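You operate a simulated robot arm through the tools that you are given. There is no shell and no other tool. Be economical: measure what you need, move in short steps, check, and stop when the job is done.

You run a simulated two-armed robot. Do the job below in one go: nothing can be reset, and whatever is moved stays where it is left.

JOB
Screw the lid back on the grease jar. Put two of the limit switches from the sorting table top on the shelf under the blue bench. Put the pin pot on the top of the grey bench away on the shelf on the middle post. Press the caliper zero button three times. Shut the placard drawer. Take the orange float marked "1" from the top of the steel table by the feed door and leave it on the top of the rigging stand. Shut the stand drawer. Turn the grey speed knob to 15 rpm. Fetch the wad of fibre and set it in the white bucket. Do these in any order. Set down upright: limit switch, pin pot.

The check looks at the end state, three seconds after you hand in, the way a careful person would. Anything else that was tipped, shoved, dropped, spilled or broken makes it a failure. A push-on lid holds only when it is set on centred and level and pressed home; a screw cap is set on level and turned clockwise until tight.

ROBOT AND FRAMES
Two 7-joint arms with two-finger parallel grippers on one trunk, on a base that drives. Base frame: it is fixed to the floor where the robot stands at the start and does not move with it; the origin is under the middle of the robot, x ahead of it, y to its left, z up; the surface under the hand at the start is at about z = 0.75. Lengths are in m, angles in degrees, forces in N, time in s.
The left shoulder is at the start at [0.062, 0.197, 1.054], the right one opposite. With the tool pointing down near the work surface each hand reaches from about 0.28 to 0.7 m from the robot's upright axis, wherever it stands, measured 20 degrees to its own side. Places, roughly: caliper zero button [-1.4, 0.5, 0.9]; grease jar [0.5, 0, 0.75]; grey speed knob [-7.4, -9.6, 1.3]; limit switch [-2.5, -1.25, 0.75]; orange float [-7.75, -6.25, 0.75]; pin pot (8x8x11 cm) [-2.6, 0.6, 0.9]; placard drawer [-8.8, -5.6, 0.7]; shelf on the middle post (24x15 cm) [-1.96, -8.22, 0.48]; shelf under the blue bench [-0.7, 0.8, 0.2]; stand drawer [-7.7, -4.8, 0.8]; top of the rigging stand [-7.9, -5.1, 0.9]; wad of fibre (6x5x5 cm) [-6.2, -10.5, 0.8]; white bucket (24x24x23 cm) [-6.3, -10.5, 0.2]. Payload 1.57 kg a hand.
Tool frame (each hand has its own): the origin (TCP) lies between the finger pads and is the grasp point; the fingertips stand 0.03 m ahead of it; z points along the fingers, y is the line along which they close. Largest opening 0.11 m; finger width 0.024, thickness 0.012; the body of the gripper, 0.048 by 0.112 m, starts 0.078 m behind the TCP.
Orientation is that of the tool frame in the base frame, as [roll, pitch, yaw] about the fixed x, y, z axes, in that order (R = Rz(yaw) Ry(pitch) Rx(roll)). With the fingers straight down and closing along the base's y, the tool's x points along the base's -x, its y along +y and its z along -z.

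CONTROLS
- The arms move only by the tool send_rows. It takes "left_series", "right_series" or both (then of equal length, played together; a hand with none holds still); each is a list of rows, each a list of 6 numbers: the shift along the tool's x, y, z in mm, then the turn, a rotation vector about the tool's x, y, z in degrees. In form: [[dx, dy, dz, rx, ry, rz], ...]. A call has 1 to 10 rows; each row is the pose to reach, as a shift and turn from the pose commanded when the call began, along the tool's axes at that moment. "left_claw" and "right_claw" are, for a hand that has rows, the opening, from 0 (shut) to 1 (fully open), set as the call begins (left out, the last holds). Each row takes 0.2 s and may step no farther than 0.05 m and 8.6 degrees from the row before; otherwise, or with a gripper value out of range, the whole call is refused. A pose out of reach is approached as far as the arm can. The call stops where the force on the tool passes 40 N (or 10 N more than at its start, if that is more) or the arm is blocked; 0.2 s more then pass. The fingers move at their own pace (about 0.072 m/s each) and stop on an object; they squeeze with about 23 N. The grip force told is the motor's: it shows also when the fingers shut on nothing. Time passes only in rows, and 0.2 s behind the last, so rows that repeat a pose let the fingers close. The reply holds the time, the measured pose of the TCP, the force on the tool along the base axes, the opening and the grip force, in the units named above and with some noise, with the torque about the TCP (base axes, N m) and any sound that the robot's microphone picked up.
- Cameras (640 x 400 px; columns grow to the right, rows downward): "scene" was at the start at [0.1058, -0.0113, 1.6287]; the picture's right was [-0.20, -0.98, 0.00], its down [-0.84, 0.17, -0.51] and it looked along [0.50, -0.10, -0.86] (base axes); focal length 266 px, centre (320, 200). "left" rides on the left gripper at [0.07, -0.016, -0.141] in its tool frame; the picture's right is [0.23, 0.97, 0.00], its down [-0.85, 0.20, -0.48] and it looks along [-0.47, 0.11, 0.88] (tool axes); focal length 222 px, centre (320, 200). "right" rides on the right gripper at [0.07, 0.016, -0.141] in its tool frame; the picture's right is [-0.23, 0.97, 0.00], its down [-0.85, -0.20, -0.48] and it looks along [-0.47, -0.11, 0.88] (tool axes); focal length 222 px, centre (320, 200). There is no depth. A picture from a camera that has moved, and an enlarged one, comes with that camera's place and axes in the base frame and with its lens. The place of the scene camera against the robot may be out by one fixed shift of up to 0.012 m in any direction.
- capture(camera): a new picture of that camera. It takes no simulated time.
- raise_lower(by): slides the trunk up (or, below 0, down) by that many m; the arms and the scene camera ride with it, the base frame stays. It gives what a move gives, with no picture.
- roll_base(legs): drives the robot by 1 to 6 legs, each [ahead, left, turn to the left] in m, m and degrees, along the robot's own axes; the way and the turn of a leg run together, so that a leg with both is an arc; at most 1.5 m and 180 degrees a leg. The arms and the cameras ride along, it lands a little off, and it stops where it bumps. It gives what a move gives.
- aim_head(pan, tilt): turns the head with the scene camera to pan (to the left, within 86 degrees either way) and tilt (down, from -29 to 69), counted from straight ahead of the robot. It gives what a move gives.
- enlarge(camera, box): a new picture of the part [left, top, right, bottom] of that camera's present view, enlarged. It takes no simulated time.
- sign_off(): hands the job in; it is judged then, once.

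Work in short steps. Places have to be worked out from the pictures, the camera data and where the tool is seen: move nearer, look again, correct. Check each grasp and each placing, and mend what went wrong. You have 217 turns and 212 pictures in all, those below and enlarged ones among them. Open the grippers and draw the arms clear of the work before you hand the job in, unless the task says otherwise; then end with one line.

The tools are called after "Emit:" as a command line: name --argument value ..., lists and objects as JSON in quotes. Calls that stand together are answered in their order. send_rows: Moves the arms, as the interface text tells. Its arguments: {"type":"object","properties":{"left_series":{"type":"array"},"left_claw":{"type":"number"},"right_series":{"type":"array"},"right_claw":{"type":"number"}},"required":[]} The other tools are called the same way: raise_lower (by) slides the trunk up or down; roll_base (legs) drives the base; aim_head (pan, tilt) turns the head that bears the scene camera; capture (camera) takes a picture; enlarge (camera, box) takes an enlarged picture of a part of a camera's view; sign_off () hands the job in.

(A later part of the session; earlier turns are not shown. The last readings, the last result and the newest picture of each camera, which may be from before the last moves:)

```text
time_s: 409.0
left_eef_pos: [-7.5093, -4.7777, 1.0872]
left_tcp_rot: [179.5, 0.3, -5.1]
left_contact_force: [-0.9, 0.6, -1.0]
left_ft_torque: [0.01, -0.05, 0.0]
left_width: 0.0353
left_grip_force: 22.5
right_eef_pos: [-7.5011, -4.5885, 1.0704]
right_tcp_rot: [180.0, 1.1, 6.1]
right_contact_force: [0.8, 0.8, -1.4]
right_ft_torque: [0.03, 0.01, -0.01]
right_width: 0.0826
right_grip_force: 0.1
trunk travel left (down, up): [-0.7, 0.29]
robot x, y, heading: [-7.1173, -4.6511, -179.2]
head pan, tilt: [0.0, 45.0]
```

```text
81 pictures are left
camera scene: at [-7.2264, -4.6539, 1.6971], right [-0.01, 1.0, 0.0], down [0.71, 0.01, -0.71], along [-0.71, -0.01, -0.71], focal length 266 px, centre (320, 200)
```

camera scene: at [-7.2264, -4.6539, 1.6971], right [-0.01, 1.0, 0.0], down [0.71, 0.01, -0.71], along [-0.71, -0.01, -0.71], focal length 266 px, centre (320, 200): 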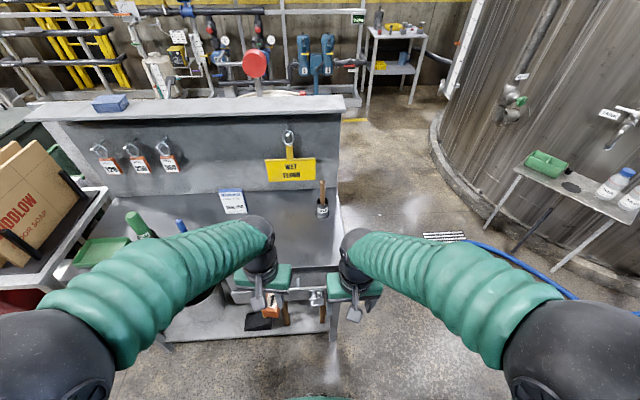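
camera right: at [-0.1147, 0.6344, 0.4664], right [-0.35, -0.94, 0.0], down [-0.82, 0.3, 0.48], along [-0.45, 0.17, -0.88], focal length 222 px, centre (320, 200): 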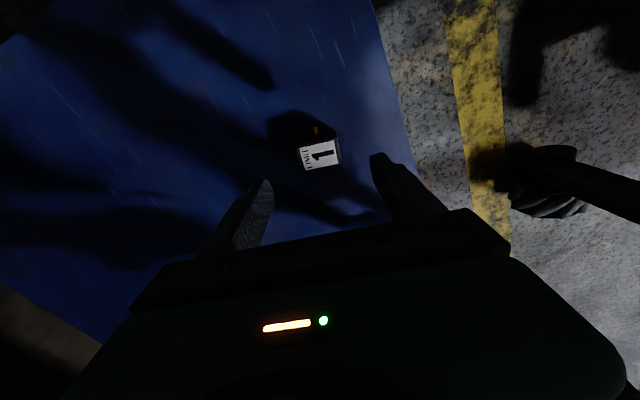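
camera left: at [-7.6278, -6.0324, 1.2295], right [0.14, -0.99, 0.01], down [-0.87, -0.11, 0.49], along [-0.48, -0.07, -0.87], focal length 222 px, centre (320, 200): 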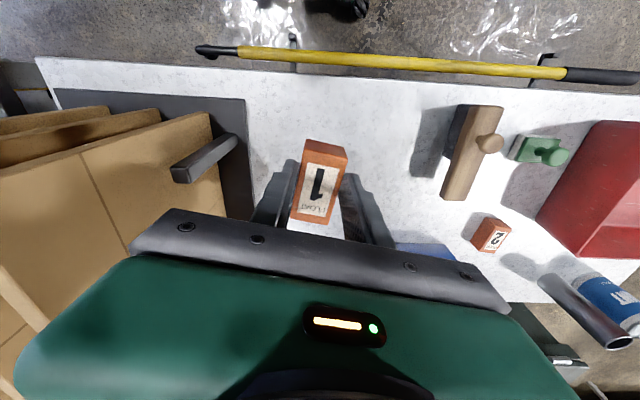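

The front middle of the stand top is clear, around [-7.80, -4.76]. I move the float over there and look down.

Emit:
send_rows --left_series '[[-45, 0, 0, 0, 0, 0], [-90, 0, 0, 0, 0, 0], [-135, 0, 0, 0, 0, 0], [-180, 0, 0, 0, 0, 0], [-225, 0, 0, 0, 0, 0], [-265, 0, 0, 0, 0, 0], [-285, 0, 0, 0, 0, 0], [-285, 0, 50, 0, 0, 0], [-285, 0, 80, 0, 0, 0]]'

Emit:
capture --camera "left"

Emit:
enlarge --camera "scene" --box '[200, 160, 360, 260]'

```text
time_s: 411.0
left_eef_pos: [-7.7947, -4.7513, 1.0059]
left_tcp_rot: [179.4, 0.1, -5.0]
left_contact_force: [-0.4, 0.2, -1.9]
left_ft_torque: [-0.01, -0.03, -0.01]
left_width: 0.0354
left_grip_force: 22.4
left hand out of reach, approached as far as the arm can: row 7, 8
right_eef_pos: [-7.5021, -4.5862, 1.0695]
right_tcp_rot: [179.9, 1.1, 6.1]
right_contact_force: [-0.1, 0.1, 0.0]
right_ft_torque: [0.04, 0.0, -0.02]
right_width: 0.0825
right_grip_force: 0.1
trunk travel left (down, up): [-0.7, 0.29]
robot x, y, heading: [-7.1178, -4.6546, -179.1]
head pan, tilt: [0.0, 45.0]
```

```text
80 pictures are left
camera left: at [-7.7232, -4.7402, 1.147], right [0.14, -0.99, 0.01], down [-0.87, -0.12, 0.48], along [-0.48, -0.08, -0.88], focal length 222 px, centre (320, 200)
```

left: 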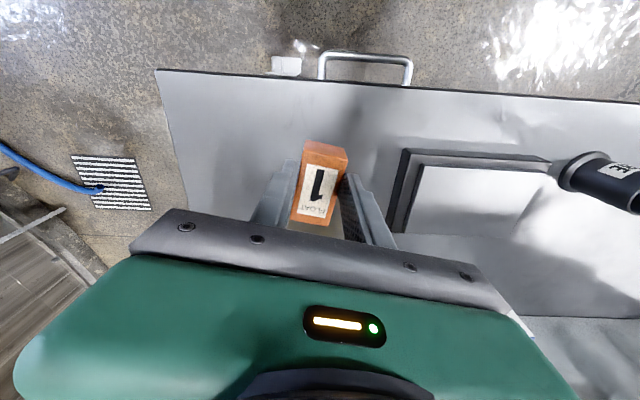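

```text
4.00 times, centred on (280, 210) of scene
camera zoom: at [-7.2294, -4.6511, 1.697], right [-0.01, 1.0, 0.0], down [0.71, 0.01, -0.7], along [-0.7, -0.01, -0.71], focal length 1062 px, centre (480, 160)
```

zoom: 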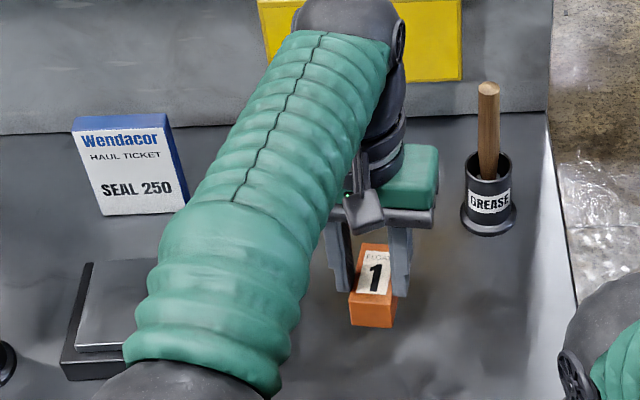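

The spot is clear; a flat frame lies about 6 cm to one side. I shift 20 mm away from it and lower to contact.

Emit:
send_rows --left_series '[[5, -20, 15, 0, 0, 0], [5, -20, 35, 0, 0, 0], [5, -20, 50, 0, 0, 0], [5, -20, 56, 0, 0, 0], [5, -20, 61, 0, 0, 0], [5, -20, 65, 0, 0, 0], [5, -20, 69, 0, 0, 0], [5, -20, 73, 0, 0, 0], [5, -20, 77, 0, 0, 0]]'

```text
time_s: 413.0
left_eef_pos: [-7.7889, -4.7329, 0.9316]
left_tcp_rot: [179.3, 0.3, -5.0]
left_contact_force: [0.1, -0.6, -1.1]
left_ft_torque: [0.0, 0.02, -0.02]
left_width: 0.0354
left_grip_force: 23.3
right_eef_pos: [-7.5009, -4.5871, 1.069]
right_tcp_rot: [179.8, 1.1, 6.1]
right_contact_force: [0.6, 0.0, 1.1]
right_ft_torque: [0.0, 0.02, -0.03]
right_width: 0.0824
right_grip_force: 0.1
trunk travel left (down, up): [-0.7, 0.29]
robot x, y, heading: [-7.1205, -4.6506, -179.0]
head pan, tilt: [0.0, 45.0]
```

Emit:
send_rows --left_series '[[0, 0, 3, 0, 0, 0], [0, 0, 6, 0, 0, 0], [0, 0, 9, 0, 0, 0], [0, 0, 12, 0, 0, 0], [0, 0, 15, 0, 0, 0], [0, 0, 18, 0, 0, 0], [0, 0, 21, 0, 0, 0]]'

Emit:
capture --camera "left"

```text
time_s: 414.6
left_eef_pos: [-7.7878, -4.7332, 0.9132]
left_tcp_rot: [179.3, 0.6, -5.0]
left_contact_force: [-4.5, -2.0, 20.9]
left_ft_torque: [0.03, 0.13, -0.15]
left_width: 0.0359
left_grip_force: 22.8
right_eef_pos: [-7.4992, -4.587, 1.0708]
right_tcp_rot: [179.8, 1.2, 6.2]
right_contact_force: [0.2, 0.3, 0.3]
right_ft_torque: [0.01, -0.02, -0.02]
right_width: 0.0823
right_grip_force: 0.0
trunk travel left (down, up): [-0.7, 0.29]
robot x, y, heading: [-7.1192, -4.6543, -179.2]
head pan, tilt: [0.0, 45.0]
```

```text
78 pictures are left
camera left: at [-7.7155, -4.7215, 1.0529], right [0.14, -0.99, 0.01], down [-0.86, -0.12, 0.49], along [-0.48, -0.08, -0.87], focal length 222 px, centre (320, 200)
```

left: 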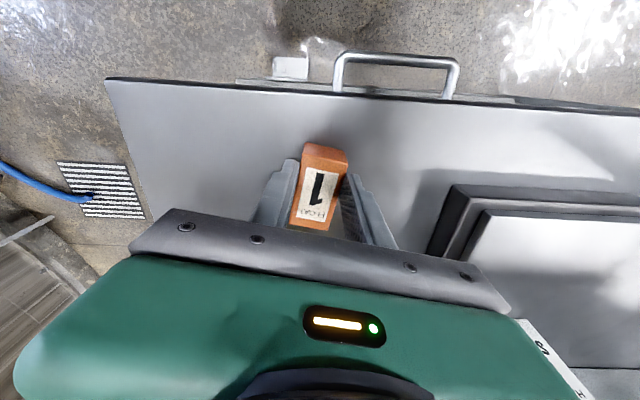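

The float stands on the top. I relieve, open, and lift.

Emit:
send_rows --left_series '[[0, 0, -4, 0, 0, 0], [0, 0, -4, 0, 0, 0]]'

Emit:
send_rows --left_series '[[0, 0, 0, 0, 0, 0], [0, 0, 0, 0, 0, 0], [0, 0, -15, 0, 0, 0], [0, 0, -50, 0, 0, 0], [0, 0, -90, 0, 0, 0], [0, 0, -130, 0, 0, 0], [30, 0, -150, 0, 0, 0], [75, 0, -150, 0, 0, 0]]' --left_claw 0.6

Emit:
capture --camera "left"

Emit:
enlarge --camera "scene" --box '[200, 180, 360, 280]'

```text
time_s: 415.2
left_eef_pos: [-7.7874, -4.7327, 0.9123]
left_tcp_rot: [179.4, 0.0, -4.9]
left_contact_force: [-2.2, -1.1, 6.1]
left_ft_torque: [0.04, 0.31, 0.03]
left_width: 0.0352
left_grip_force: 23.3
right_eef_pos: [-7.4994, -4.5863, 1.0706]
right_tcp_rot: [179.8, 1.2, 6.1]
right_contact_force: [-0.6, 1.2, -0.1]
right_ft_torque: [0.03, 0.02, 0.0]
right_width: 0.0824
right_grip_force: 0.0
trunk travel left (down, up): [-0.7, 0.29]
robot x, y, heading: [-7.1215, -4.6468, -179.2]
head pan, tilt: [0.0, 45.0]
```

```text
time_s: 417.0
left_eef_pos: [-7.71, -4.7371, 1.0664]
left_tcp_rot: [179.4, 0.6, -5.0]
left_contact_force: [-0.1, -0.2, 0.0]
left_ft_torque: [0.02, -0.02, 0.01]
left_width: 0.066
left_grip_force: 0.0
right_eef_pos: [-7.5001, -4.5876, 1.0706]
right_tcp_rot: [179.8, 1.3, 6.1]
right_contact_force: [-0.6, -0.1, 0.1]
right_ft_torque: [-0.03, 0.0, 0.0]
right_width: 0.0823
right_grip_force: 0.0
trunk travel left (down, up): [-0.7, 0.29]
robot x, y, heading: [-7.1189, -4.6515, -179.4]
head pan, tilt: [0.0, 45.0]
```

```text
77 pictures are left
camera left: at [-7.6379, -4.726, 1.2059], right [0.14, -0.99, 0.01], down [-0.86, -0.12, 0.49], along [-0.48, -0.08, -0.87], focal length 222 px, centre (320, 200)
```

left: 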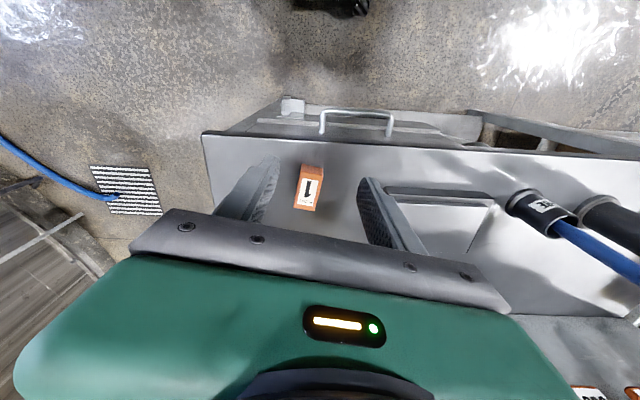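

```text
4.00 times, centred on (280, 230) of scene
camera zoom: at [-7.2228, -4.6507, 1.6974], right [-0.01, 1.0, 0.0], down [0.71, 0.01, -0.71], along [-0.71, -0.01, -0.71], focal length 1062 px, centre (480, 80)
```

zoom: 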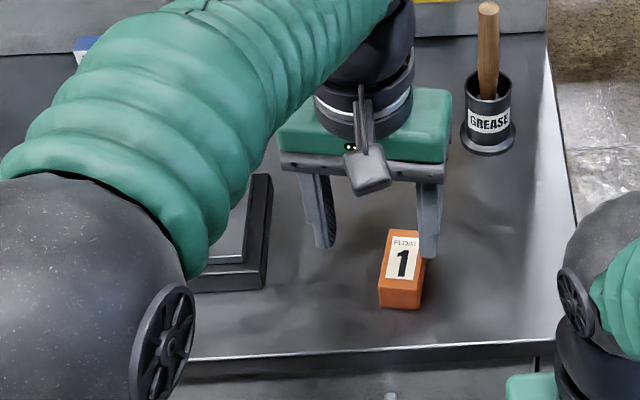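

The float "1" is on the stand. I check the drawer with a closer view.

Emit:
enlarge --camera "left" --box '[230, 80, 486, 240]'

```text
2.50 times, centred on (358, 160) of left
camera zoom: at [-7.6379, -4.726, 1.2059], right [0.14, -0.99, 0.01], down [-0.86, -0.12, 0.49], along [-0.48, -0.08, -0.87], focal length 555 px, centre (225, 300)
```

zoom: 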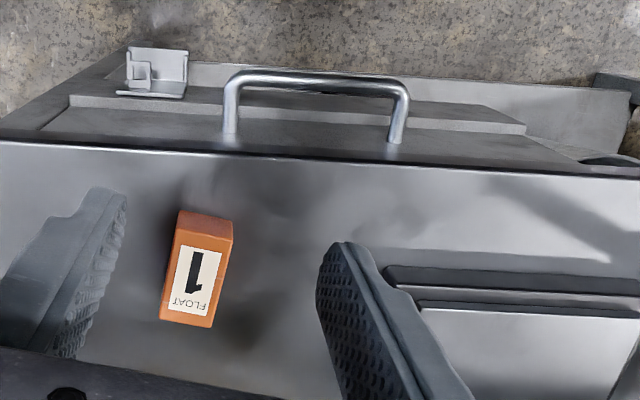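

The drawer is home. The placard drawer should be on the far (west) side, so I tuck the hand, go north round the stand, and head west.

Emit:
send_rows --left_series '[[45, 4, 0, 0, 0, 0], [90, 8, 0, 0, 0, 0], [135, 12, 0, 0, 0, 0], [180, 16, 0, 0, 0, 0], [205, 18, 0, 0, 0, 0]]'

Emit:
roll_base --legs '[[0, -0.65, -1], [1.2, 0, 0]]'

Emit:
aim_head --pan 20 --tilt 30

Emit:
capture --camera "scene"

```text
time_s: 418.2
left_eef_pos: [-7.5047, -4.7736, 1.0628]
left_tcp_rot: [179.3, 0.4, -4.9]
left_contact_force: [-0.8, -0.1, -0.4]
left_ft_torque: [-0.02, -0.02, 0.01]
left_width: 0.0661
left_grip_force: 0.0
right_eef_pos: [-7.4985, -4.5883, 1.0707]
right_tcp_rot: [179.7, 1.2, 6.0]
right_contact_force: [-0.1, -0.1, 0.7]
right_ft_torque: [0.03, -0.02, -0.01]
right_width: 0.0822
right_grip_force: 0.1
trunk travel left (down, up): [-0.7, 0.29]
robot x, y, heading: [-7.1147, -4.6507, -179.5]
head pan, tilt: [0.0, 45.0]
```

```text
time_s: 427.4
left_eef_pos: [-8.7117, -4.1416, 1.063]
left_tcp_rot: [179.5, 0.3, -5.2]
left_contact_force: [0.5, 0.1, 0.1]
left_ft_torque: [-0.02, -0.01, -0.02]
left_width: 0.066
left_grip_force: 0.1
right_eef_pos: [-8.7045, -3.9569, 1.0706]
right_tcp_rot: [179.8, 1.2, 6.0]
right_contact_force: [-0.2, -0.1, -0.5]
right_ft_torque: [-0.01, 0.03, 0.03]
right_width: 0.0826
right_grip_force: 0.0
trunk travel left (down, up): [-0.7, 0.29]
robot x, y, heading: [-8.3246, -4.0173, -179.5]
head pan, tilt: [0.0, 45.0]
```

```text
time_s: 428.3
left_eef_pos: [-8.7133, -4.141, 1.0632]
left_tcp_rot: [179.5, 0.3, -5.1]
left_contact_force: [0.2, 0.3, 0.9]
left_ft_torque: [0.0, -0.01, -0.02]
left_width: 0.0659
left_grip_force: 0.1
right_eef_pos: [-8.7057, -3.9554, 1.07]
right_tcp_rot: [179.7, 1.2, 6.1]
right_contact_force: [-1.2, -0.3, -0.1]
right_ft_torque: [0.02, -0.02, 0.0]
right_width: 0.0824
right_grip_force: 0.1
trunk travel left (down, up): [-0.7, 0.29]
robot x, y, heading: [-8.3223, -4.0212, -179.6]
head pan, tilt: [20.0, 30.0]
```

```text
74 pictures are left
camera scene: at [-8.4338, -4.0513, 1.7198], right [-0.35, 0.94, 0.0], down [0.47, 0.18, -0.86], along [-0.81, -0.3, -0.5], focal length 266 px, centre (320, 200)
```

scene: 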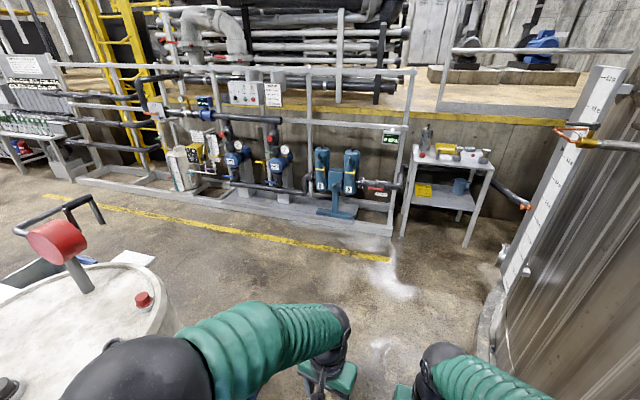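

The floor ahead is free. I drive on past the drum, turn left (south), and look at the west side of the tables.

Emit:
roll_base --legs '[[1.4, 0, 0], [0, 0, 90]]'

Emit:
aim_head --pan 35 --tilt 30

Emit:
capture --camera "scene"

```text
time_s: 439.2
left_eef_pos: [-9.6378, -4.4255, 1.0641]
left_tcp_rot: [179.4, 0.3, 83.8]
left_contact_force: [0.4, -0.1, 0.0]
left_ft_torque: [-0.03, -0.02, 0.02]
left_width: 0.066
left_grip_force: 0.1
right_eef_pos: [-9.8236, -4.4161, 1.0696]
right_tcp_rot: [179.7, 1.1, 94.9]
right_contact_force: [-0.3, 0.4, 0.0]
right_ft_torque: [-0.01, 0.0, -0.02]
right_width: 0.0824
right_grip_force: 0.0
trunk travel left (down, up): [-0.7, 0.29]
robot x, y, heading: [-9.7484, -4.0354, -90.3]
head pan, tilt: [20.0, 30.0]
```

```text
time_s: 439.9
left_eef_pos: [-9.6368, -4.4249, 1.0623]
left_tcp_rot: [179.4, 0.4, 83.8]
left_contact_force: [-0.4, 0.3, 0.1]
left_ft_torque: [-0.01, 0.01, 0.01]
left_width: 0.066
left_grip_force: 0.0
right_eef_pos: [-9.8233, -4.4158, 1.0705]
right_tcp_rot: [179.8, 1.2, 94.9]
right_contact_force: [-0.3, -0.3, 0.1]
right_ft_torque: [-0.02, -0.01, 0.0]
right_width: 0.0828
right_grip_force: 0.1
trunk travel left (down, up): [-0.7, 0.29]
robot x, y, heading: [-9.7495, -4.0346, -90.6]
head pan, tilt: [35.0, 30.0]
```

```text
73 pictures are left
camera scene: at [-9.6918, -4.14, 1.7198], right [-0.82, -0.57, 0.0], down [-0.28, 0.41, -0.87], along [0.49, -0.71, -0.5], focal length 266 px, centre (320, 200)
```

scene: 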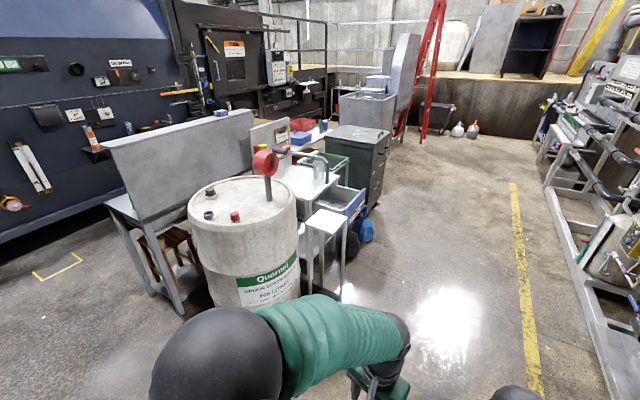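

At about picture (335, 210) there is a small table with an open drawer facing west. I zoom in.

Emit:
enlarge --camera "scene" --box '[256, 140, 416, 240]'

```text
4.00 times, centred on (336, 190) of scene
camera zoom: at [-9.6918, -4.14, 1.7198], right [-0.82, -0.57, 0.0], down [-0.28, 0.41, -0.87], along [0.49, -0.71, -0.5], focal length 1062 px, centre (256, 240)
```

zoom: 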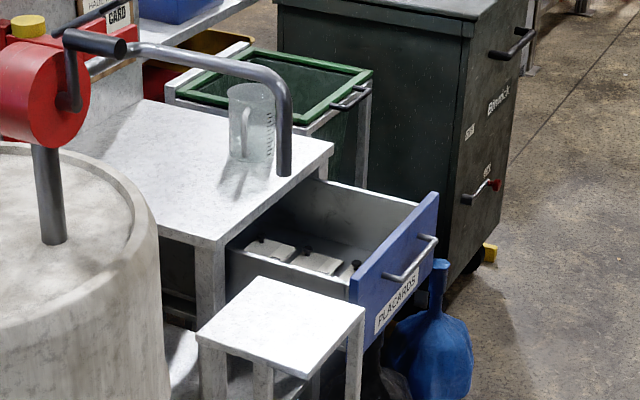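

It's the PLACARDS drawer: its front face is at about x -8.94, y -5.85..-5.55. A stool stands just north of it. I drive to face it from the west.

Emit:
roll_base --legs '[[1.5, 0, 0], [0.13, 0, 0], [0, 0, 91]]'

Emit:
aim_head --pan 0 --tilt 50

Emit:
capture --camera "scene"

```text
time_s: 451.9
left_eef_pos: [-9.3684, -5.5333, 1.0637]
left_tcp_rot: [179.3, 0.2, 173.2]
left_contact_force: [-0.5, 0.6, 1.3]
left_ft_torque: [0.01, 0.01, -0.01]
left_width: 0.0659
left_grip_force: 0.0
right_eef_pos: [-9.3802, -5.7198, 1.0694]
right_tcp_rot: [179.8, 1.2, -175.7]
right_contact_force: [0.0, 0.0, 0.6]
right_ft_torque: [0.02, -0.05, -0.03]
right_width: 0.0827
right_grip_force: 0.1
trunk travel left (down, up): [-0.7, 0.29]
robot x, y, heading: [-9.7585, -5.6391, -1.4]
head pan, tilt: [35.0, 30.0]
```

```text
time_s: 452.9
left_eef_pos: [-9.3694, -5.5332, 1.0623]
left_tcp_rot: [179.4, 0.4, 173.1]
left_contact_force: [0.8, 0.4, -0.1]
left_ft_torque: [0.0, -0.02, 0.0]
left_width: 0.0662
left_grip_force: 0.0
right_eef_pos: [-9.3827, -5.7194, 1.0708]
right_tcp_rot: [179.9, 1.1, -175.7]
right_contact_force: [0.0, 0.2, -0.1]
right_ft_torque: [-0.01, 0.0, 0.0]
right_width: 0.0824
right_grip_force: 0.2
trunk travel left (down, up): [-0.7, 0.29]
robot x, y, heading: [-9.757, -5.6451, -1.1]
head pan, tilt: [0.0, 50.0]
```

```text
71 pictures are left
camera scene: at [-9.6436, -5.6416, 1.6903], right [-0.02, -1.0, 0.0], down [-0.77, 0.01, -0.64], along [0.64, -0.01, -0.77], focal length 266 px, centre (320, 200)
```

scene: 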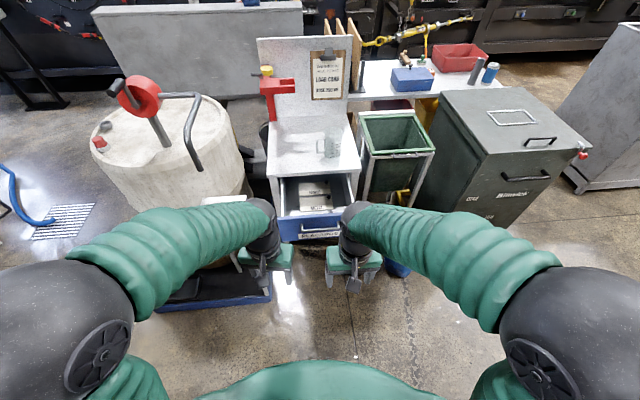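

The drawer front is at x about -9.0, and the table edge at about -8.81. I move 0.3 m closer and look with the right camera.

Emit:
roll_base --legs '[[0.3, 0, 1]]'

Emit:
capture --camera "right"

```text
time_s: 455.0
left_eef_pos: [-9.0706, -5.5295, 1.0644]
left_tcp_rot: [179.5, 0.5, 174.2]
left_contact_force: [0.9, -0.1, 0.3]
left_ft_torque: [0.01, 0.03, 0.02]
left_width: 0.0659
left_grip_force: 0.0
right_eef_pos: [-9.0797, -5.7157, 1.0703]
right_tcp_rot: [179.8, 1.3, -174.7]
right_contact_force: [0.5, 0.1, 0.2]
right_ft_torque: [-0.01, -0.04, 0.0]
right_width: 0.0823
right_grip_force: 0.1
trunk travel left (down, up): [-0.7, 0.29]
robot x, y, heading: [-9.4585, -5.6456, -0.1]
head pan, tilt: [0.0, 50.0]
```

```text
70 pictures are left
camera right: at [-9.154, -5.7067, 1.2114], right [0.14, 0.99, 0.01], down [0.86, -0.12, 0.5], along [0.49, -0.06, -0.87], focal length 222 px, centre (320, 200)
```

right: 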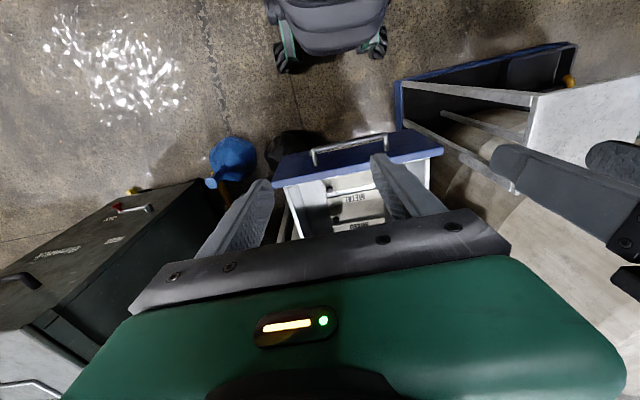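

The handle spans y -5.74..-5.58 and the panel ends at -5.826. I bring the right fingers, shut and tilted 25 degrees, down at y -5.785 in front of the panel.

Emit:
send_rows --right_series '[[0, -18, 10, 0, -7, 0], [0, -36, 30, 0, -14, 0], [1, -54, 60, 0, -21, 0], [1, -69, 95, 0, -25, 0], [1, -69, 138, 0, -25, 0], [1, -69, 180, 0, -25, 0], [1, -69, 222, 0, -25, 0], [1, -69, 264, 0, -25, 0], [1, -69, 306, 0, -25, 0]]' --right_claw 0

Emit:
capture --camera "right"

```text
time_s: 456.3
left_eef_pos: [-9.0704, -5.5284, 1.0648]
left_tcp_rot: [179.4, 0.5, 174.2]
left_contact_force: [-0.4, 0.7, 0.0]
left_ft_torque: [0.0, 0.0, -0.03]
left_width: 0.0659
left_grip_force: 0.0
right_eef_pos: [-9.0152, -5.7481, 0.999]
right_tcp_rot: [171.0, 37.0, -179.5]
right_contact_force: [0.0, 0.2, 0.1]
right_ft_torque: [-0.01, -0.01, -0.04]
right_width: 0.0003
right_grip_force: 21.7
right hand out of reach, approached as far as the arm can: row 4, 5
trunk travel left (down, up): [-0.7, 0.29]
robot x, y, heading: [-9.4565, -5.6443, -0.2]
head pan, tilt: [0.0, 50.0]
stopped in row 6 (right hand): the arm was blocked; the commanded pose is now the measured one
```

```text
69 pictures are left
camera right: at [-9.1574, -5.7561, 1.0714], right [0.08, 0.96, 0.26], down [0.42, -0.27, 0.87], along [0.9, 0.04, -0.43], focal length 222 px, centre (320, 200)
```

right: 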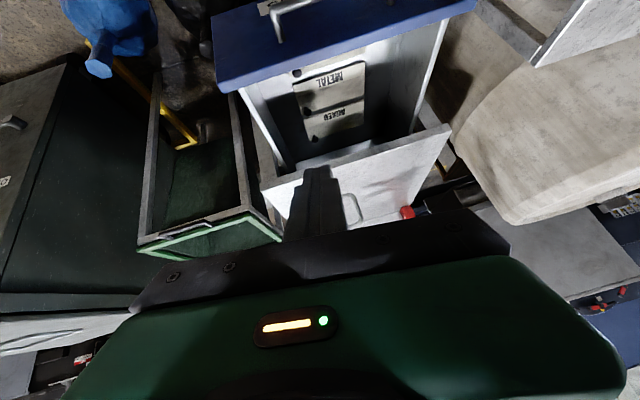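

The arm jammed at its joint limits, too close to the body; nothing was touched. I lift, level it partly, and back the base 0.13 m to give it room.

Emit:
send_rows --right_series '[[-15, 0, -20, 3, 4, 0], [-30, 0, -40, 6, 8, 0], [-42, 0, -56, 9, 12, 0], [-42, 0, -56, 9, 12, 0]]'

Emit:
roll_base --legs '[[-0.13, 0, 0]]'

```text
time_s: 457.3
left_eef_pos: [-9.0697, -5.5285, 1.0643]
left_tcp_rot: [179.4, 0.4, 174.2]
left_contact_force: [0.3, 0.2, 0.1]
left_ft_torque: [0.0, -0.02, -0.03]
left_width: 0.0659
left_grip_force: 0.1
right_eef_pos: [-9.0138, -5.7584, 1.0663]
right_tcp_rot: [-179.4, 24.7, -178.2]
right_contact_force: [0.1, 0.0, -0.2]
right_ft_torque: [-0.01, 0.02, 0.02]
right_width: 0.0
right_grip_force: 21.6
trunk travel left (down, up): [-0.7, 0.29]
robot x, y, heading: [-9.4598, -5.6417, -0.3]
head pan, tilt: [0.0, 50.0]
```

```text
time_s: 458.6
left_eef_pos: [-9.1984, -5.5296, 1.064]
left_tcp_rot: [179.4, 0.3, 174.1]
left_contact_force: [0.2, 0.2, 0.5]
left_ft_torque: [0.01, -0.02, 0.03]
left_width: 0.0659
left_grip_force: 0.0
right_eef_pos: [-9.1417, -5.7583, 1.0666]
right_tcp_rot: [-179.5, 24.8, -178.4]
right_contact_force: [0.4, -0.2, -0.9]
right_ft_torque: [0.06, 0.04, -0.01]
right_width: 0.0
right_grip_force: 21.1
trunk travel left (down, up): [-0.7, 0.29]
robot x, y, heading: [-9.59, -5.6457, -0.0]
head pan, tilt: [0.0, 50.0]
```

Now I lower the right hand to z 0.77 in front of the panel.

Emit:
send_rows --right_series '[[10, -4, 42, 0, 0, 0], [20, -8, 84, 0, 0, 0], [30, -12, 126, 0, 0, 0], [40, -16, 168, 0, 0, 0], [50, -20, 210, 0, 0, 0], [60, -24, 252, 0, 0, 0], [70, -29, 295, 0, 0, 0]]'

Emit:
capture --camera "right"

```text
time_s: 460.2
left_eef_pos: [-9.2, -5.5295, 1.0639]
left_tcp_rot: [179.4, 0.5, 174.0]
left_contact_force: [0.2, -0.5, 0.1]
left_ft_torque: [0.05, 0.01, 0.01]
left_width: 0.0661
left_grip_force: 0.0
right_eef_pos: [-9.0798, -5.7885, 0.7698]
right_tcp_rot: [-179.5, 24.9, -178.3]
right_contact_force: [-0.1, 0.3, 0.2]
right_ft_torque: [0.02, 0.0, 0.01]
right_width: 0.0
right_grip_force: 21.5
trunk travel left (down, up): [-0.7, 0.29]
robot x, y, heading: [-9.5874, -5.6458, -0.2]
head pan, tilt: [0.0, 50.0]
```

```text
68 pictures are left
camera right: at [-9.2046, -5.7744, 0.869], right [0.18, 0.98, 0.09], down [0.58, -0.18, 0.8], along [0.8, -0.09, -0.6], focal length 222 px, centre (320, 200)
```

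right: 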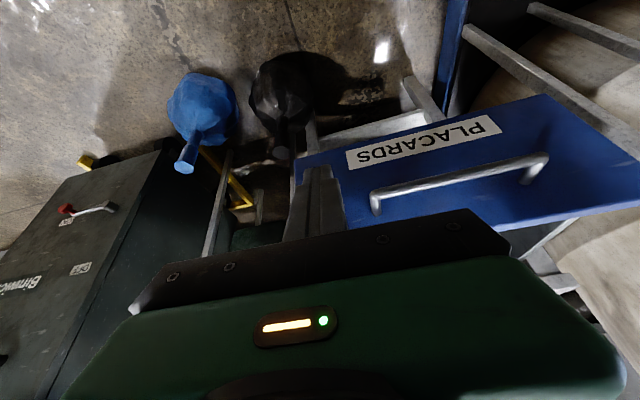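

The fingers are in front of the panel, clear of the handle. I drive the base 0.13 m forward (the fingers start the push), then finish with the arm under the force guard.

Emit:
roll_base --legs '[[0.13, 0, 0]]'

Emit:
send_rows --right_series '[[-16, -0.5, 7.5, 0, 0, 0], [-32, -1, 15, 0, 0, 0], [-48, -1.5, 22, 0, 0, 0], [-64, -2, 29.5, 0, 0, 0], [-80, -2.5, 37, 0, 0, 0], [-95, -3, 44, 0, 0, 0], [-110, -3, 51, 0, 0, 0], [-125, -3, 58, 0, 0, 0]]'

Emit:
capture --camera "right"

Emit:
capture --camera "scene"

```text
time_s: 461.4
left_eef_pos: [-9.0733, -5.5295, 1.0655]
left_tcp_rot: [179.4, 0.6, 174.2]
left_contact_force: [0.3, 0.0, 0.7]
left_ft_torque: [-0.02, 0.02, 0.02]
left_width: 0.0661
left_grip_force: 0.1
right_eef_pos: [-8.954, -5.7868, 0.7725]
right_tcp_rot: [-179.4, 25.0, -178.2]
right_contact_force: [0.4, 0.5, -0.1]
right_ft_torque: [0.04, 0.01, 0.04]
right_width: 0.0002
right_grip_force: 21.6
trunk travel left (down, up): [-0.7, 0.29]
robot x, y, heading: [-9.4563, -5.6454, -0.0]
head pan, tilt: [0.0, 50.0]
```

```text
time_s: 463.2
left_eef_pos: [-9.0711, -5.5287, 1.0655]
left_tcp_rot: [179.4, 0.5, 174.2]
left_contact_force: [0.2, -0.1, 1.0]
left_ft_torque: [-0.01, -0.04, 0.04]
left_width: 0.0657
left_grip_force: 0.1
right_eef_pos: [-8.8134, -5.7879, 0.7722]
right_tcp_rot: [-179.3, 25.1, -178.4]
right_contact_force: [-0.3, 0.4, -0.3]
right_ft_torque: [0.0, 0.01, -0.01]
right_width: 0.0001
right_grip_force: 21.4
trunk travel left (down, up): [-0.7, 0.29]
robot x, y, heading: [-9.4587, -5.6445, 0.1]
head pan, tilt: [0.0, 50.0]
```

```text
67 pictures are left
camera right: at [-8.9372, -5.7729, 0.8714], right [0.18, 0.98, 0.09], down [0.58, -0.18, 0.8], along [0.8, -0.09, -0.6], focal length 222 px, centre (320, 200)
```

right: 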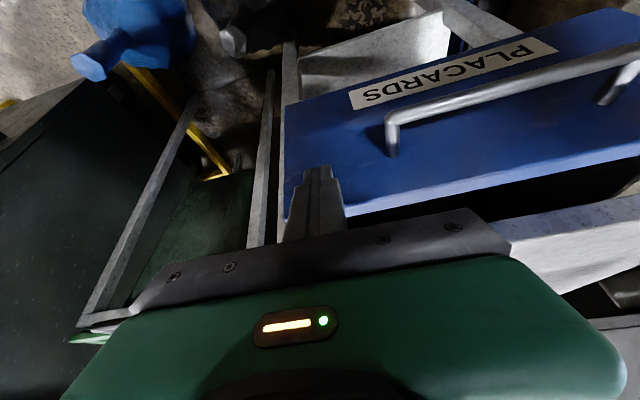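

```text
66 pictures are left
camera scene: at [-9.3388, -5.6425, 1.6901], right [0.0, -1.0, 0.0], down [-0.77, 0.0, -0.64], along [0.64, 0.0, -0.77], focal length 266 px, centre (320, 200)
```

scene: 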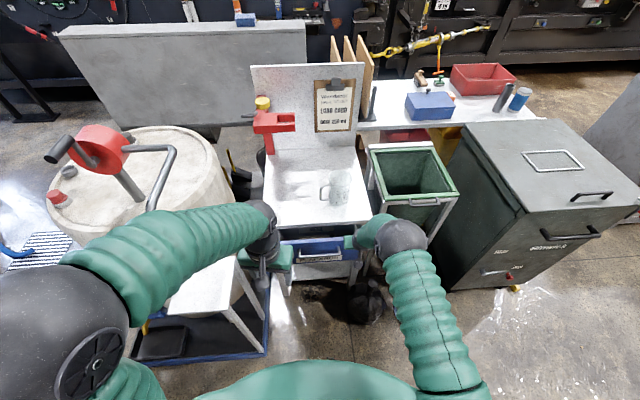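

It's nearly in. I push on until it stops.

Emit:
send_rows --right_series '[[-9, 0, 4.2, 0, 0, 0], [-18, 0, 8.4, 0, 0, 0], [-27, 0, 12.6, 0, 0, 0], [-36, 0, 16.8, 0, 0, 0], [-45, 0, 21, 0, 0, 0], [-54, 0, 25, 0, 0, 0], [-63, 0, 29, 0, 0, 0]]'

Emit:
capture --camera "right"

Emit:
enlarge --camera "scene" --box '[240, 180, 400, 280]'

```text
time_s: 464.8
left_eef_pos: [-9.0711, -5.5295, 1.0653]
left_tcp_rot: [179.3, 0.6, 174.2]
left_contact_force: [0.2, -0.2, -0.7]
left_ft_torque: [-0.02, -0.01, -0.01]
left_width: 0.066
left_grip_force: 0.1
right_eef_pos: [-8.7434, -5.7854, 0.7719]
right_tcp_rot: [-179.4, 25.1, -178.2]
right_contact_force: [-0.4, 0.7, -0.6]
right_ft_torque: [0.02, 0.02, -0.01]
right_width: 0.0001
right_grip_force: 21.5
trunk travel left (down, up): [-0.7, 0.29]
robot x, y, heading: [-9.458, -5.6463, -0.0]
head pan, tilt: [0.0, 50.0]
```

```text
65 pictures are left
camera right: at [-8.8671, -5.7715, 0.8712], right [0.18, 0.98, 0.09], down [0.58, -0.18, 0.8], along [0.8, -0.09, -0.6], focal length 222 px, centre (320, 200)
```

right: 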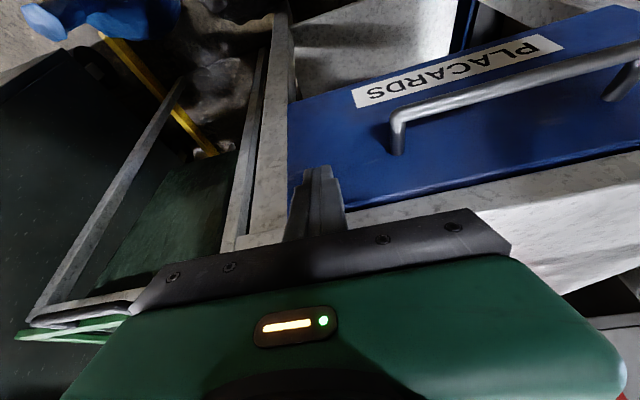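

```text
4.00 times, centred on (320, 230) of scene
camera zoom: at [-9.339, -5.6425, 1.6902], right [0.0, -1.0, 0.0], down [-0.77, 0.0, -0.64], along [0.64, 0.0, -0.77], focal length 1062 px, centre (320, 80)
```

zoom: 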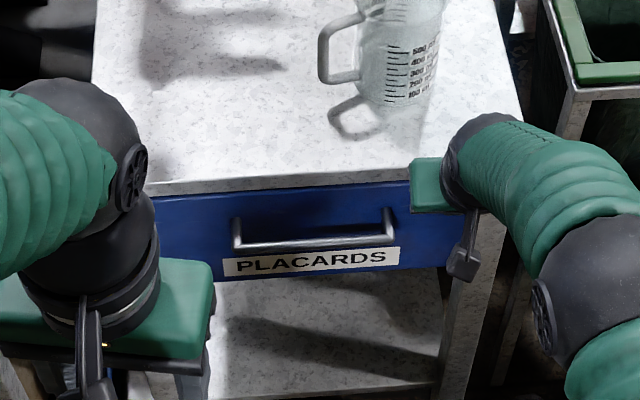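

It's almost flush, but no end stop is felt yet. I push a little more.

Emit:
send_rows --right_series '[[-5, 0, 2.3, 0, 0, 0], [-10, 0, 4.6, 0, 0, 0], [-15, 0, 7, 0, 0, 0], [-20, 0, 9.3, 0, 0, 0], [-25, 0, 11.6, 0, 0, 0], [-30, 0, 14, 0, 0, 0]]'

Emit:
capture --camera "right"

```text
time_s: 465.7
left_eef_pos: [-9.0765, -5.5292, 1.0669]
left_tcp_rot: [179.4, 0.8, 174.2]
left_contact_force: [0.1, 0.2, 0.0]
left_ft_torque: [0.0, 0.0, 0.01]
left_width: 0.0658
left_grip_force: 0.0
right_eef_pos: [-8.7374, -5.7846, 0.7691]
right_tcp_rot: [-179.5, 24.0, -178.3]
right_contact_force: [-18.4, -1.4, 9.4]
right_ft_torque: [-0.01, 0.33, 0.06]
right_width: 0.0
right_grip_force: 21.4
trunk travel left (down, up): [-0.7, 0.29]
robot x, y, heading: [-9.4603, -5.6494, -0.1]
head pan, tilt: [0.0, 50.0]
stopped in row 4 (right hand): the force on the tool passed its limit at 43 N (the readings are from after the stop); the commanded pose is now the measured one
```

```text
63 pictures are left
camera right: at [-8.8599, -5.7707, 0.8699], right [0.18, 0.98, 0.08], down [0.59, -0.18, 0.79], along [0.79, -0.1, -0.61], focal length 222 px, centre (320, 200)
```

right: 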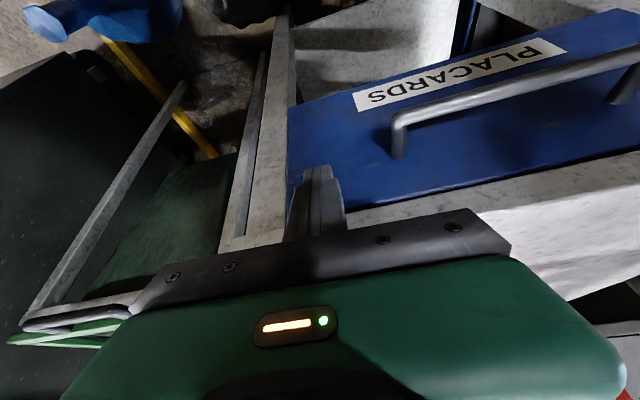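

It's home at 43 N. I back off, raise the hand, turn south and look toward the knob and the fibre.

Emit:
roll_base --legs '[[-0.3, 0, 0]]'

Emit:
send_rows --right_series '[[0, 0, -40, 0, 4, 0], [0, 0, -80, 0, 8, 0], [20, 10, -120, 0, 12, 0], [50, 20, -160, 0, 16, 0], [80, 30, -200, 0, 20, 0], [100, 40, -230, 0, 24, 0], [100, 40, -260, 0, 24, 0]]'

Emit:
capture --camera "scene"

```text
time_s: 467.7
left_eef_pos: [-9.3731, -5.5278, 1.0647]
left_tcp_rot: [179.4, 0.6, 174.6]
left_contact_force: [0.6, -0.5, -0.8]
left_ft_torque: [0.01, -0.01, 0.0]
left_width: 0.0661
left_grip_force: 0.1
right_eef_pos: [-9.0337, -5.7819, 0.7661]
right_tcp_rot: [-179.5, 24.0, -178.0]
right_contact_force: [-0.3, 0.4, -0.6]
right_ft_torque: [-0.02, 0.0, -0.02]
right_width: 0.0003
right_grip_force: 21.7
trunk travel left (down, up): [-0.7, 0.29]
robot x, y, heading: [-9.7573, -5.6453, 0.1]
head pan, tilt: [0.0, 50.0]
```

```text
refused: row 4 steps farther than a row can; nothing moved
```

```text
62 pictures are left
camera scene: at [-9.6383, -5.6427, 1.69], right [0.0, -1.0, 0.0], down [-0.77, 0.0, -0.64], along [0.64, 0.0, -0.77], focal length 266 px, centre (320, 200)
```

scene: 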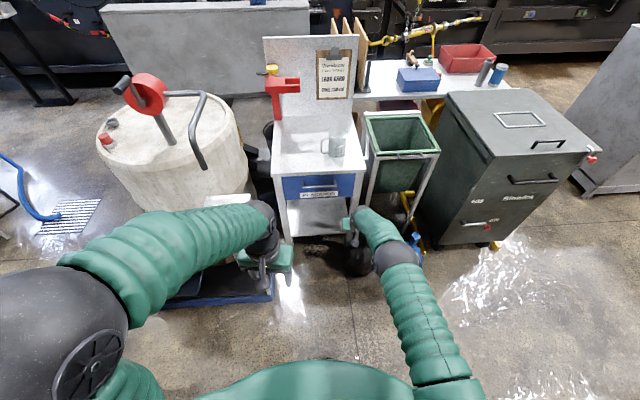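

The drawer is flush. I raise the hand in smaller steps, then turn south and drive.

Emit:
send_rows --right_series '[[0, 0, -40, 0, 4, 0], [0, 0, -80, 0, 8, 0], [10, 5, -115, 0, 12, 0], [25, 10, -150, 0, 16, 0], [45, 15, -185, 0, 20, 0], [65, 20, -220, 0, 24, 0], [85, 30, -250, 0, 24, 0]]'

Emit:
roll_base --legs '[[0, 0, -90], [1.5, 0, 0], [1.2, 0, 0]]'

Emit:
aim_head --pan 45 --tilt 20

Emit:
capture --camera "scene"

```text
time_s: 469.3
left_eef_pos: [-9.3778, -5.5269, 1.0665]
left_tcp_rot: [179.4, 0.7, 174.5]
left_contact_force: [0.2, 0.0, -0.3]
left_ft_torque: [0.02, 0.0, 0.0]
left_width: 0.0658
left_grip_force: 0.0
right_eef_pos: [-9.2162, -5.7553, 0.9655]
right_tcp_rot: [-179.4, 0.3, -178.2]
right_contact_force: [-0.5, -1.2, 0.7]
right_ft_torque: [-0.02, -0.04, 0.02]
right_width: 0.0001
right_grip_force: 22.1
trunk travel left (down, up): [-0.7, 0.29]
robot x, y, heading: [-9.7605, -5.6437, 0.3]
head pan, tilt: [0.0, 50.0]
```

```text
time_s: 486.4
left_eef_pos: [-9.7461, -8.7555, 1.0667]
left_tcp_rot: [179.4, 0.6, 81.9]
left_contact_force: [-0.2, -0.2, 0.2]
left_ft_torque: [0.0, -0.01, 0.03]
left_width: 0.066
left_grip_force: 0.1
right_eef_pos: [-9.9804, -8.9057, 0.9647]
right_tcp_rot: [-179.3, 0.2, 89.4]
right_contact_force: [0.4, -0.4, 0.2]
right_ft_torque: [0.0, -0.01, -0.01]
right_width: 0.0002
right_grip_force: 21.2
trunk travel left (down, up): [-0.7, 0.29]
robot x, y, heading: [-9.8435, -8.3667, -92.3]
head pan, tilt: [0.0, 50.0]
```

```text
time_s: 487.5
left_eef_pos: [-9.7457, -8.7532, 1.0658]
left_tcp_rot: [179.3, 0.7, 82.1]
left_contact_force: [0.7, -0.9, 0.6]
left_ft_torque: [-0.02, -0.02, 0.04]
left_width: 0.0659
left_grip_force: 0.0
right_eef_pos: [-9.9805, -8.9037, 0.9648]
right_tcp_rot: [-179.4, 0.3, 89.3]
right_contact_force: [-0.7, 0.7, -0.7]
right_ft_torque: [0.06, -0.01, -0.02]
right_width: 0.0
right_grip_force: 21.4
trunk travel left (down, up): [-0.7, 0.29]
robot x, y, heading: [-9.8481, -8.367, -92.4]
head pan, tilt: [45.0, 20.0]
```

```text
61 pictures are left
camera scene: at [-9.7785, -8.4673, 1.7358], right [-0.73, -0.68, 0.0], down [-0.23, 0.25, -0.94], along [0.64, -0.69, -0.34], focal length 266 px, centre (320, 200)
```

scene: 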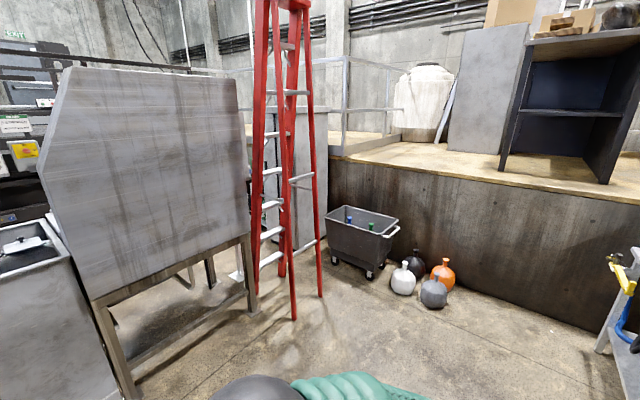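

The panels facing me are backs; the knob must face the main aisle on the east side. I pull the right hand in and return the known way: north, east past the drum, then south down the aisle.

Emit:
send_rows --right_series '[[45, 0, -30, 0, 0, 0], [90, 0, -60, 0, 0, 0], [140, 0, -90, 0, 0, 0], [150, 0, -100, 0, 0, 0]]'

Emit:
roll_base --legs '[[0, 0, 2.4], [-1.5, 0, 0], [-1.5, 0, 0], [-1.5, 0, 0]]'

Emit:
roll_base --legs '[[0, 1.35, 0], [0, 1.35, 0]]'

Emit:
aim_head --pan 0 --tilt 20

Emit:
capture --camera "scene"

```text
refused: row 1 steps farther than a row can; nothing moved
```

```text
time_s: 509.2
left_eef_pos: [-9.7535, -4.3024, 1.0651]
left_tcp_rot: [179.4, 0.7, 84.9]
left_contact_force: [0.2, 1.1, 0.8]
left_ft_torque: [0.0, 0.01, 0.0]
left_width: 0.0658
left_grip_force: 0.0
right_eef_pos: [-9.9824, -4.4657, 0.964]
right_tcp_rot: [-179.5, 0.2, 92.4]
right_contact_force: [0.1, 0.6, 0.1]
right_ft_torque: [0.03, 0.01, -0.04]
right_width: 0.0
right_grip_force: 21.7
trunk travel left (down, up): [-0.7, 0.29]
robot x, y, heading: [-9.8764, -3.921, -89.2]
head pan, tilt: [45.0, 20.0]
```

```text
time_s: 522.4
left_eef_pos: [-7.0336, -4.2623, 1.0674]
left_tcp_rot: [179.3, 0.9, 85.1]
left_contact_force: [-0.3, -0.5, 0.3]
left_ft_torque: [-0.01, -0.02, 0.01]
left_width: 0.0658
left_grip_force: 0.0
right_eef_pos: [-7.2599, -4.426, 0.9643]
right_tcp_rot: [-179.4, 0.3, 92.5]
right_contact_force: [-0.4, -0.4, 0.4]
right_ft_torque: [0.0, -0.03, -0.01]
right_width: 0.0002
right_grip_force: 21.6
trunk travel left (down, up): [-0.7, 0.29]
robot x, y, heading: [-7.1565, -3.8841, -89.4]
head pan, tilt: [45.0, 20.0]
```

```text
time_s: 523.5
left_eef_pos: [-7.0324, -4.2616, 1.0675]
left_tcp_rot: [179.4, 0.8, 85.0]
left_contact_force: [0.0, -0.2, 0.4]
left_ft_torque: [-0.01, -0.01, -0.04]
left_width: 0.066
left_grip_force: 0.1
right_eef_pos: [-7.2592, -4.4251, 0.9655]
right_tcp_rot: [-179.4, 0.4, 92.5]
right_contact_force: [-0.3, -1.1, -0.8]
right_ft_torque: [-0.02, 0.02, -0.01]
right_width: 0.0
right_grip_force: 21.4
trunk travel left (down, up): [-0.7, 0.29]
robot x, y, heading: [-7.1534, -3.8839, -89.1]
head pan, tilt: [0.0, 20.0]
```

```text
60 pictures are left
camera scene: at [-7.1456, -4.0077, 1.7358], right [-1.0, -0.02, 0.0], down [-0.01, 0.34, -0.94], along [0.02, -0.94, -0.34], focal length 266 px, centre (320, 200)
```

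scene: 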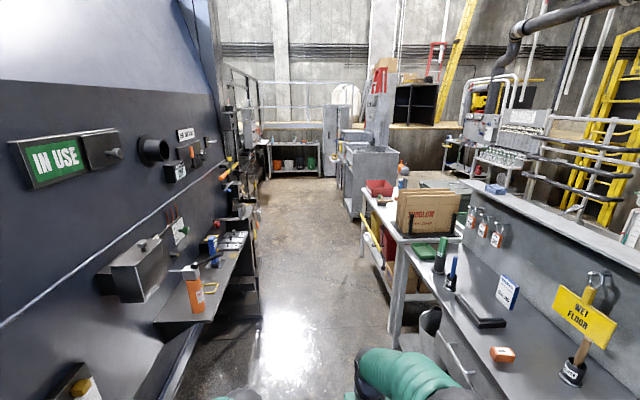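

The aisle is clear. I pull the right hand in, turn to face west and sidestep south along the aisle, as I safely did before.

Emit:
send_rows --right_series '[[38, 0, -25, 0, 0, 0], [76, 0, -50, 0, 0, 0], [114, 0, -75, 0, 0, 0], [150, 0, -100, 0, 0, 0]]'

Emit:
roll_base --legs '[[0, 0, -90], [0, 1.5, 0], [-0.1, 1.3, 0]]'

Emit:
aim_head --pan 60 --tilt 20

Emit:
capture --camera "scene"

```text
time_s: 524.5
left_eef_pos: [-7.033, -4.2589, 1.0686]
left_tcp_rot: [179.3, 1.0, 85.1]
left_contact_force: [0.2, 0.5, 0.8]
left_ft_torque: [0.01, -0.01, -0.01]
left_width: 0.0659
left_grip_force: 0.0
right_eef_pos: [-7.264, -4.2711, 1.0658]
right_tcp_rot: [-179.4, 0.5, 92.5]
right_contact_force: [0.3, -0.3, 0.6]
right_ft_torque: [-0.06, 0.01, 0.0]
right_width: 0.0002
right_grip_force: 21.2
trunk travel left (down, up): [-0.7, 0.29]
robot x, y, heading: [-7.1557, -3.884, -89.0]
head pan, tilt: [0.0, 20.0]
```

```text
time_s: 542.0
left_eef_pos: [-7.4206, -6.8114, 1.0678]
left_tcp_rot: [179.3, 0.9, -5.7]
left_contact_force: [-0.3, 0.6, 0.4]
left_ft_torque: [-0.02, 0.01, -0.04]
left_width: 0.0661
left_grip_force: 0.1
right_eef_pos: [-7.431, -6.5782, 1.0664]
right_tcp_rot: [-179.4, 0.4, 1.7]
right_contact_force: [0.1, -0.5, -0.6]
right_ft_torque: [-0.02, -0.02, 0.01]
right_width: 0.0003
right_grip_force: 20.7
trunk travel left (down, up): [-0.7, 0.29]
robot x, y, heading: [-7.0398, -6.6929, -179.6]
head pan, tilt: [0.0, 20.0]
```

```text
time_s: 543.3
left_eef_pos: [-7.4195, -6.8126, 1.0674]
left_tcp_rot: [179.5, 0.9, -5.7]
left_contact_force: [0.0, -0.7, -0.9]
left_ft_torque: [0.03, 0.02, 0.0]
left_width: 0.066
left_grip_force: 0.1
right_eef_pos: [-7.4304, -6.5803, 1.0659]
right_tcp_rot: [-179.4, 0.4, 1.7]
right_contact_force: [-0.2, -0.3, -0.3]
right_ft_torque: [0.01, 0.0, 0.0]
right_width: 0.0
right_grip_force: 21.1
trunk travel left (down, up): [-0.7, 0.29]
robot x, y, heading: [-7.0382, -6.6964, -179.9]
head pan, tilt: [60.0, 20.0]
```

```text
59 pictures are left
camera scene: at [-7.1135, -6.7737, 1.7359], right [-0.87, 0.5, 0.0], down [0.17, 0.3, -0.94], along [-0.47, -0.81, -0.34], focal length 266 px, centre (320, 200)
```

scene: 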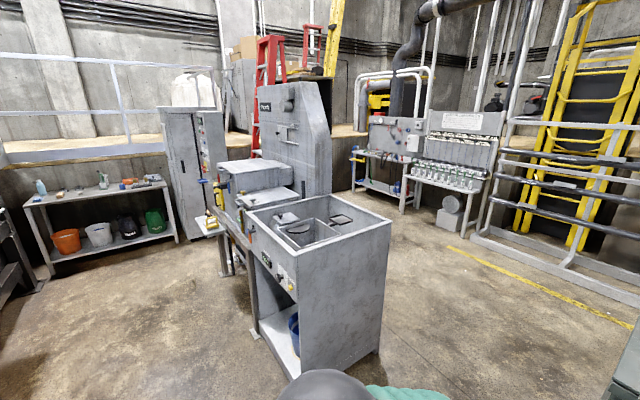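

The control panel with knobs is on the cabinet at picture (205, 150). The shelf table with buckets is at the left. I zoom on both.

Emit:
enlarge --camera "scene" --box '[150, 90, 260, 240]'

Emit:
enlarge --camera "scene" --box '[10, 160, 190, 280]'

```text
2.67 times, centred on (205, 165) of scene
camera zoom: at [-7.1135, -6.7737, 1.7359], right [-0.87, 0.5, 0.0], down [0.17, 0.3, -0.94], along [-0.47, -0.81, -0.34], focal length 708 px, centre (627, 293)
```

zoom: 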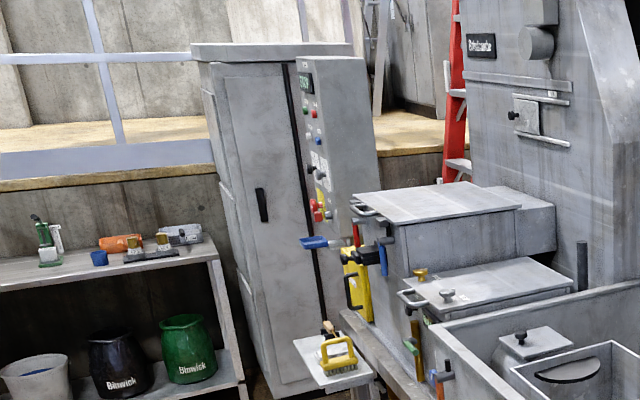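

```text
3.33 times, centred on (100, 220) of scene
camera zoom: at [-7.1135, -6.7737, 1.7359], right [-0.87, 0.5, 0.0], down [0.17, 0.3, -0.94], along [-0.47, -0.81, -0.34], focal length 885 px, centre (1053, 133)
```

zoom: 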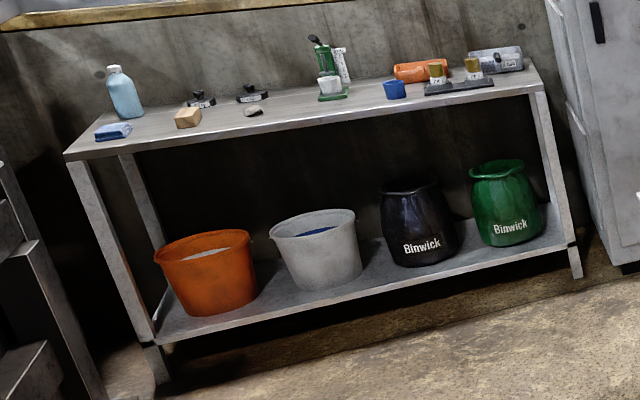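

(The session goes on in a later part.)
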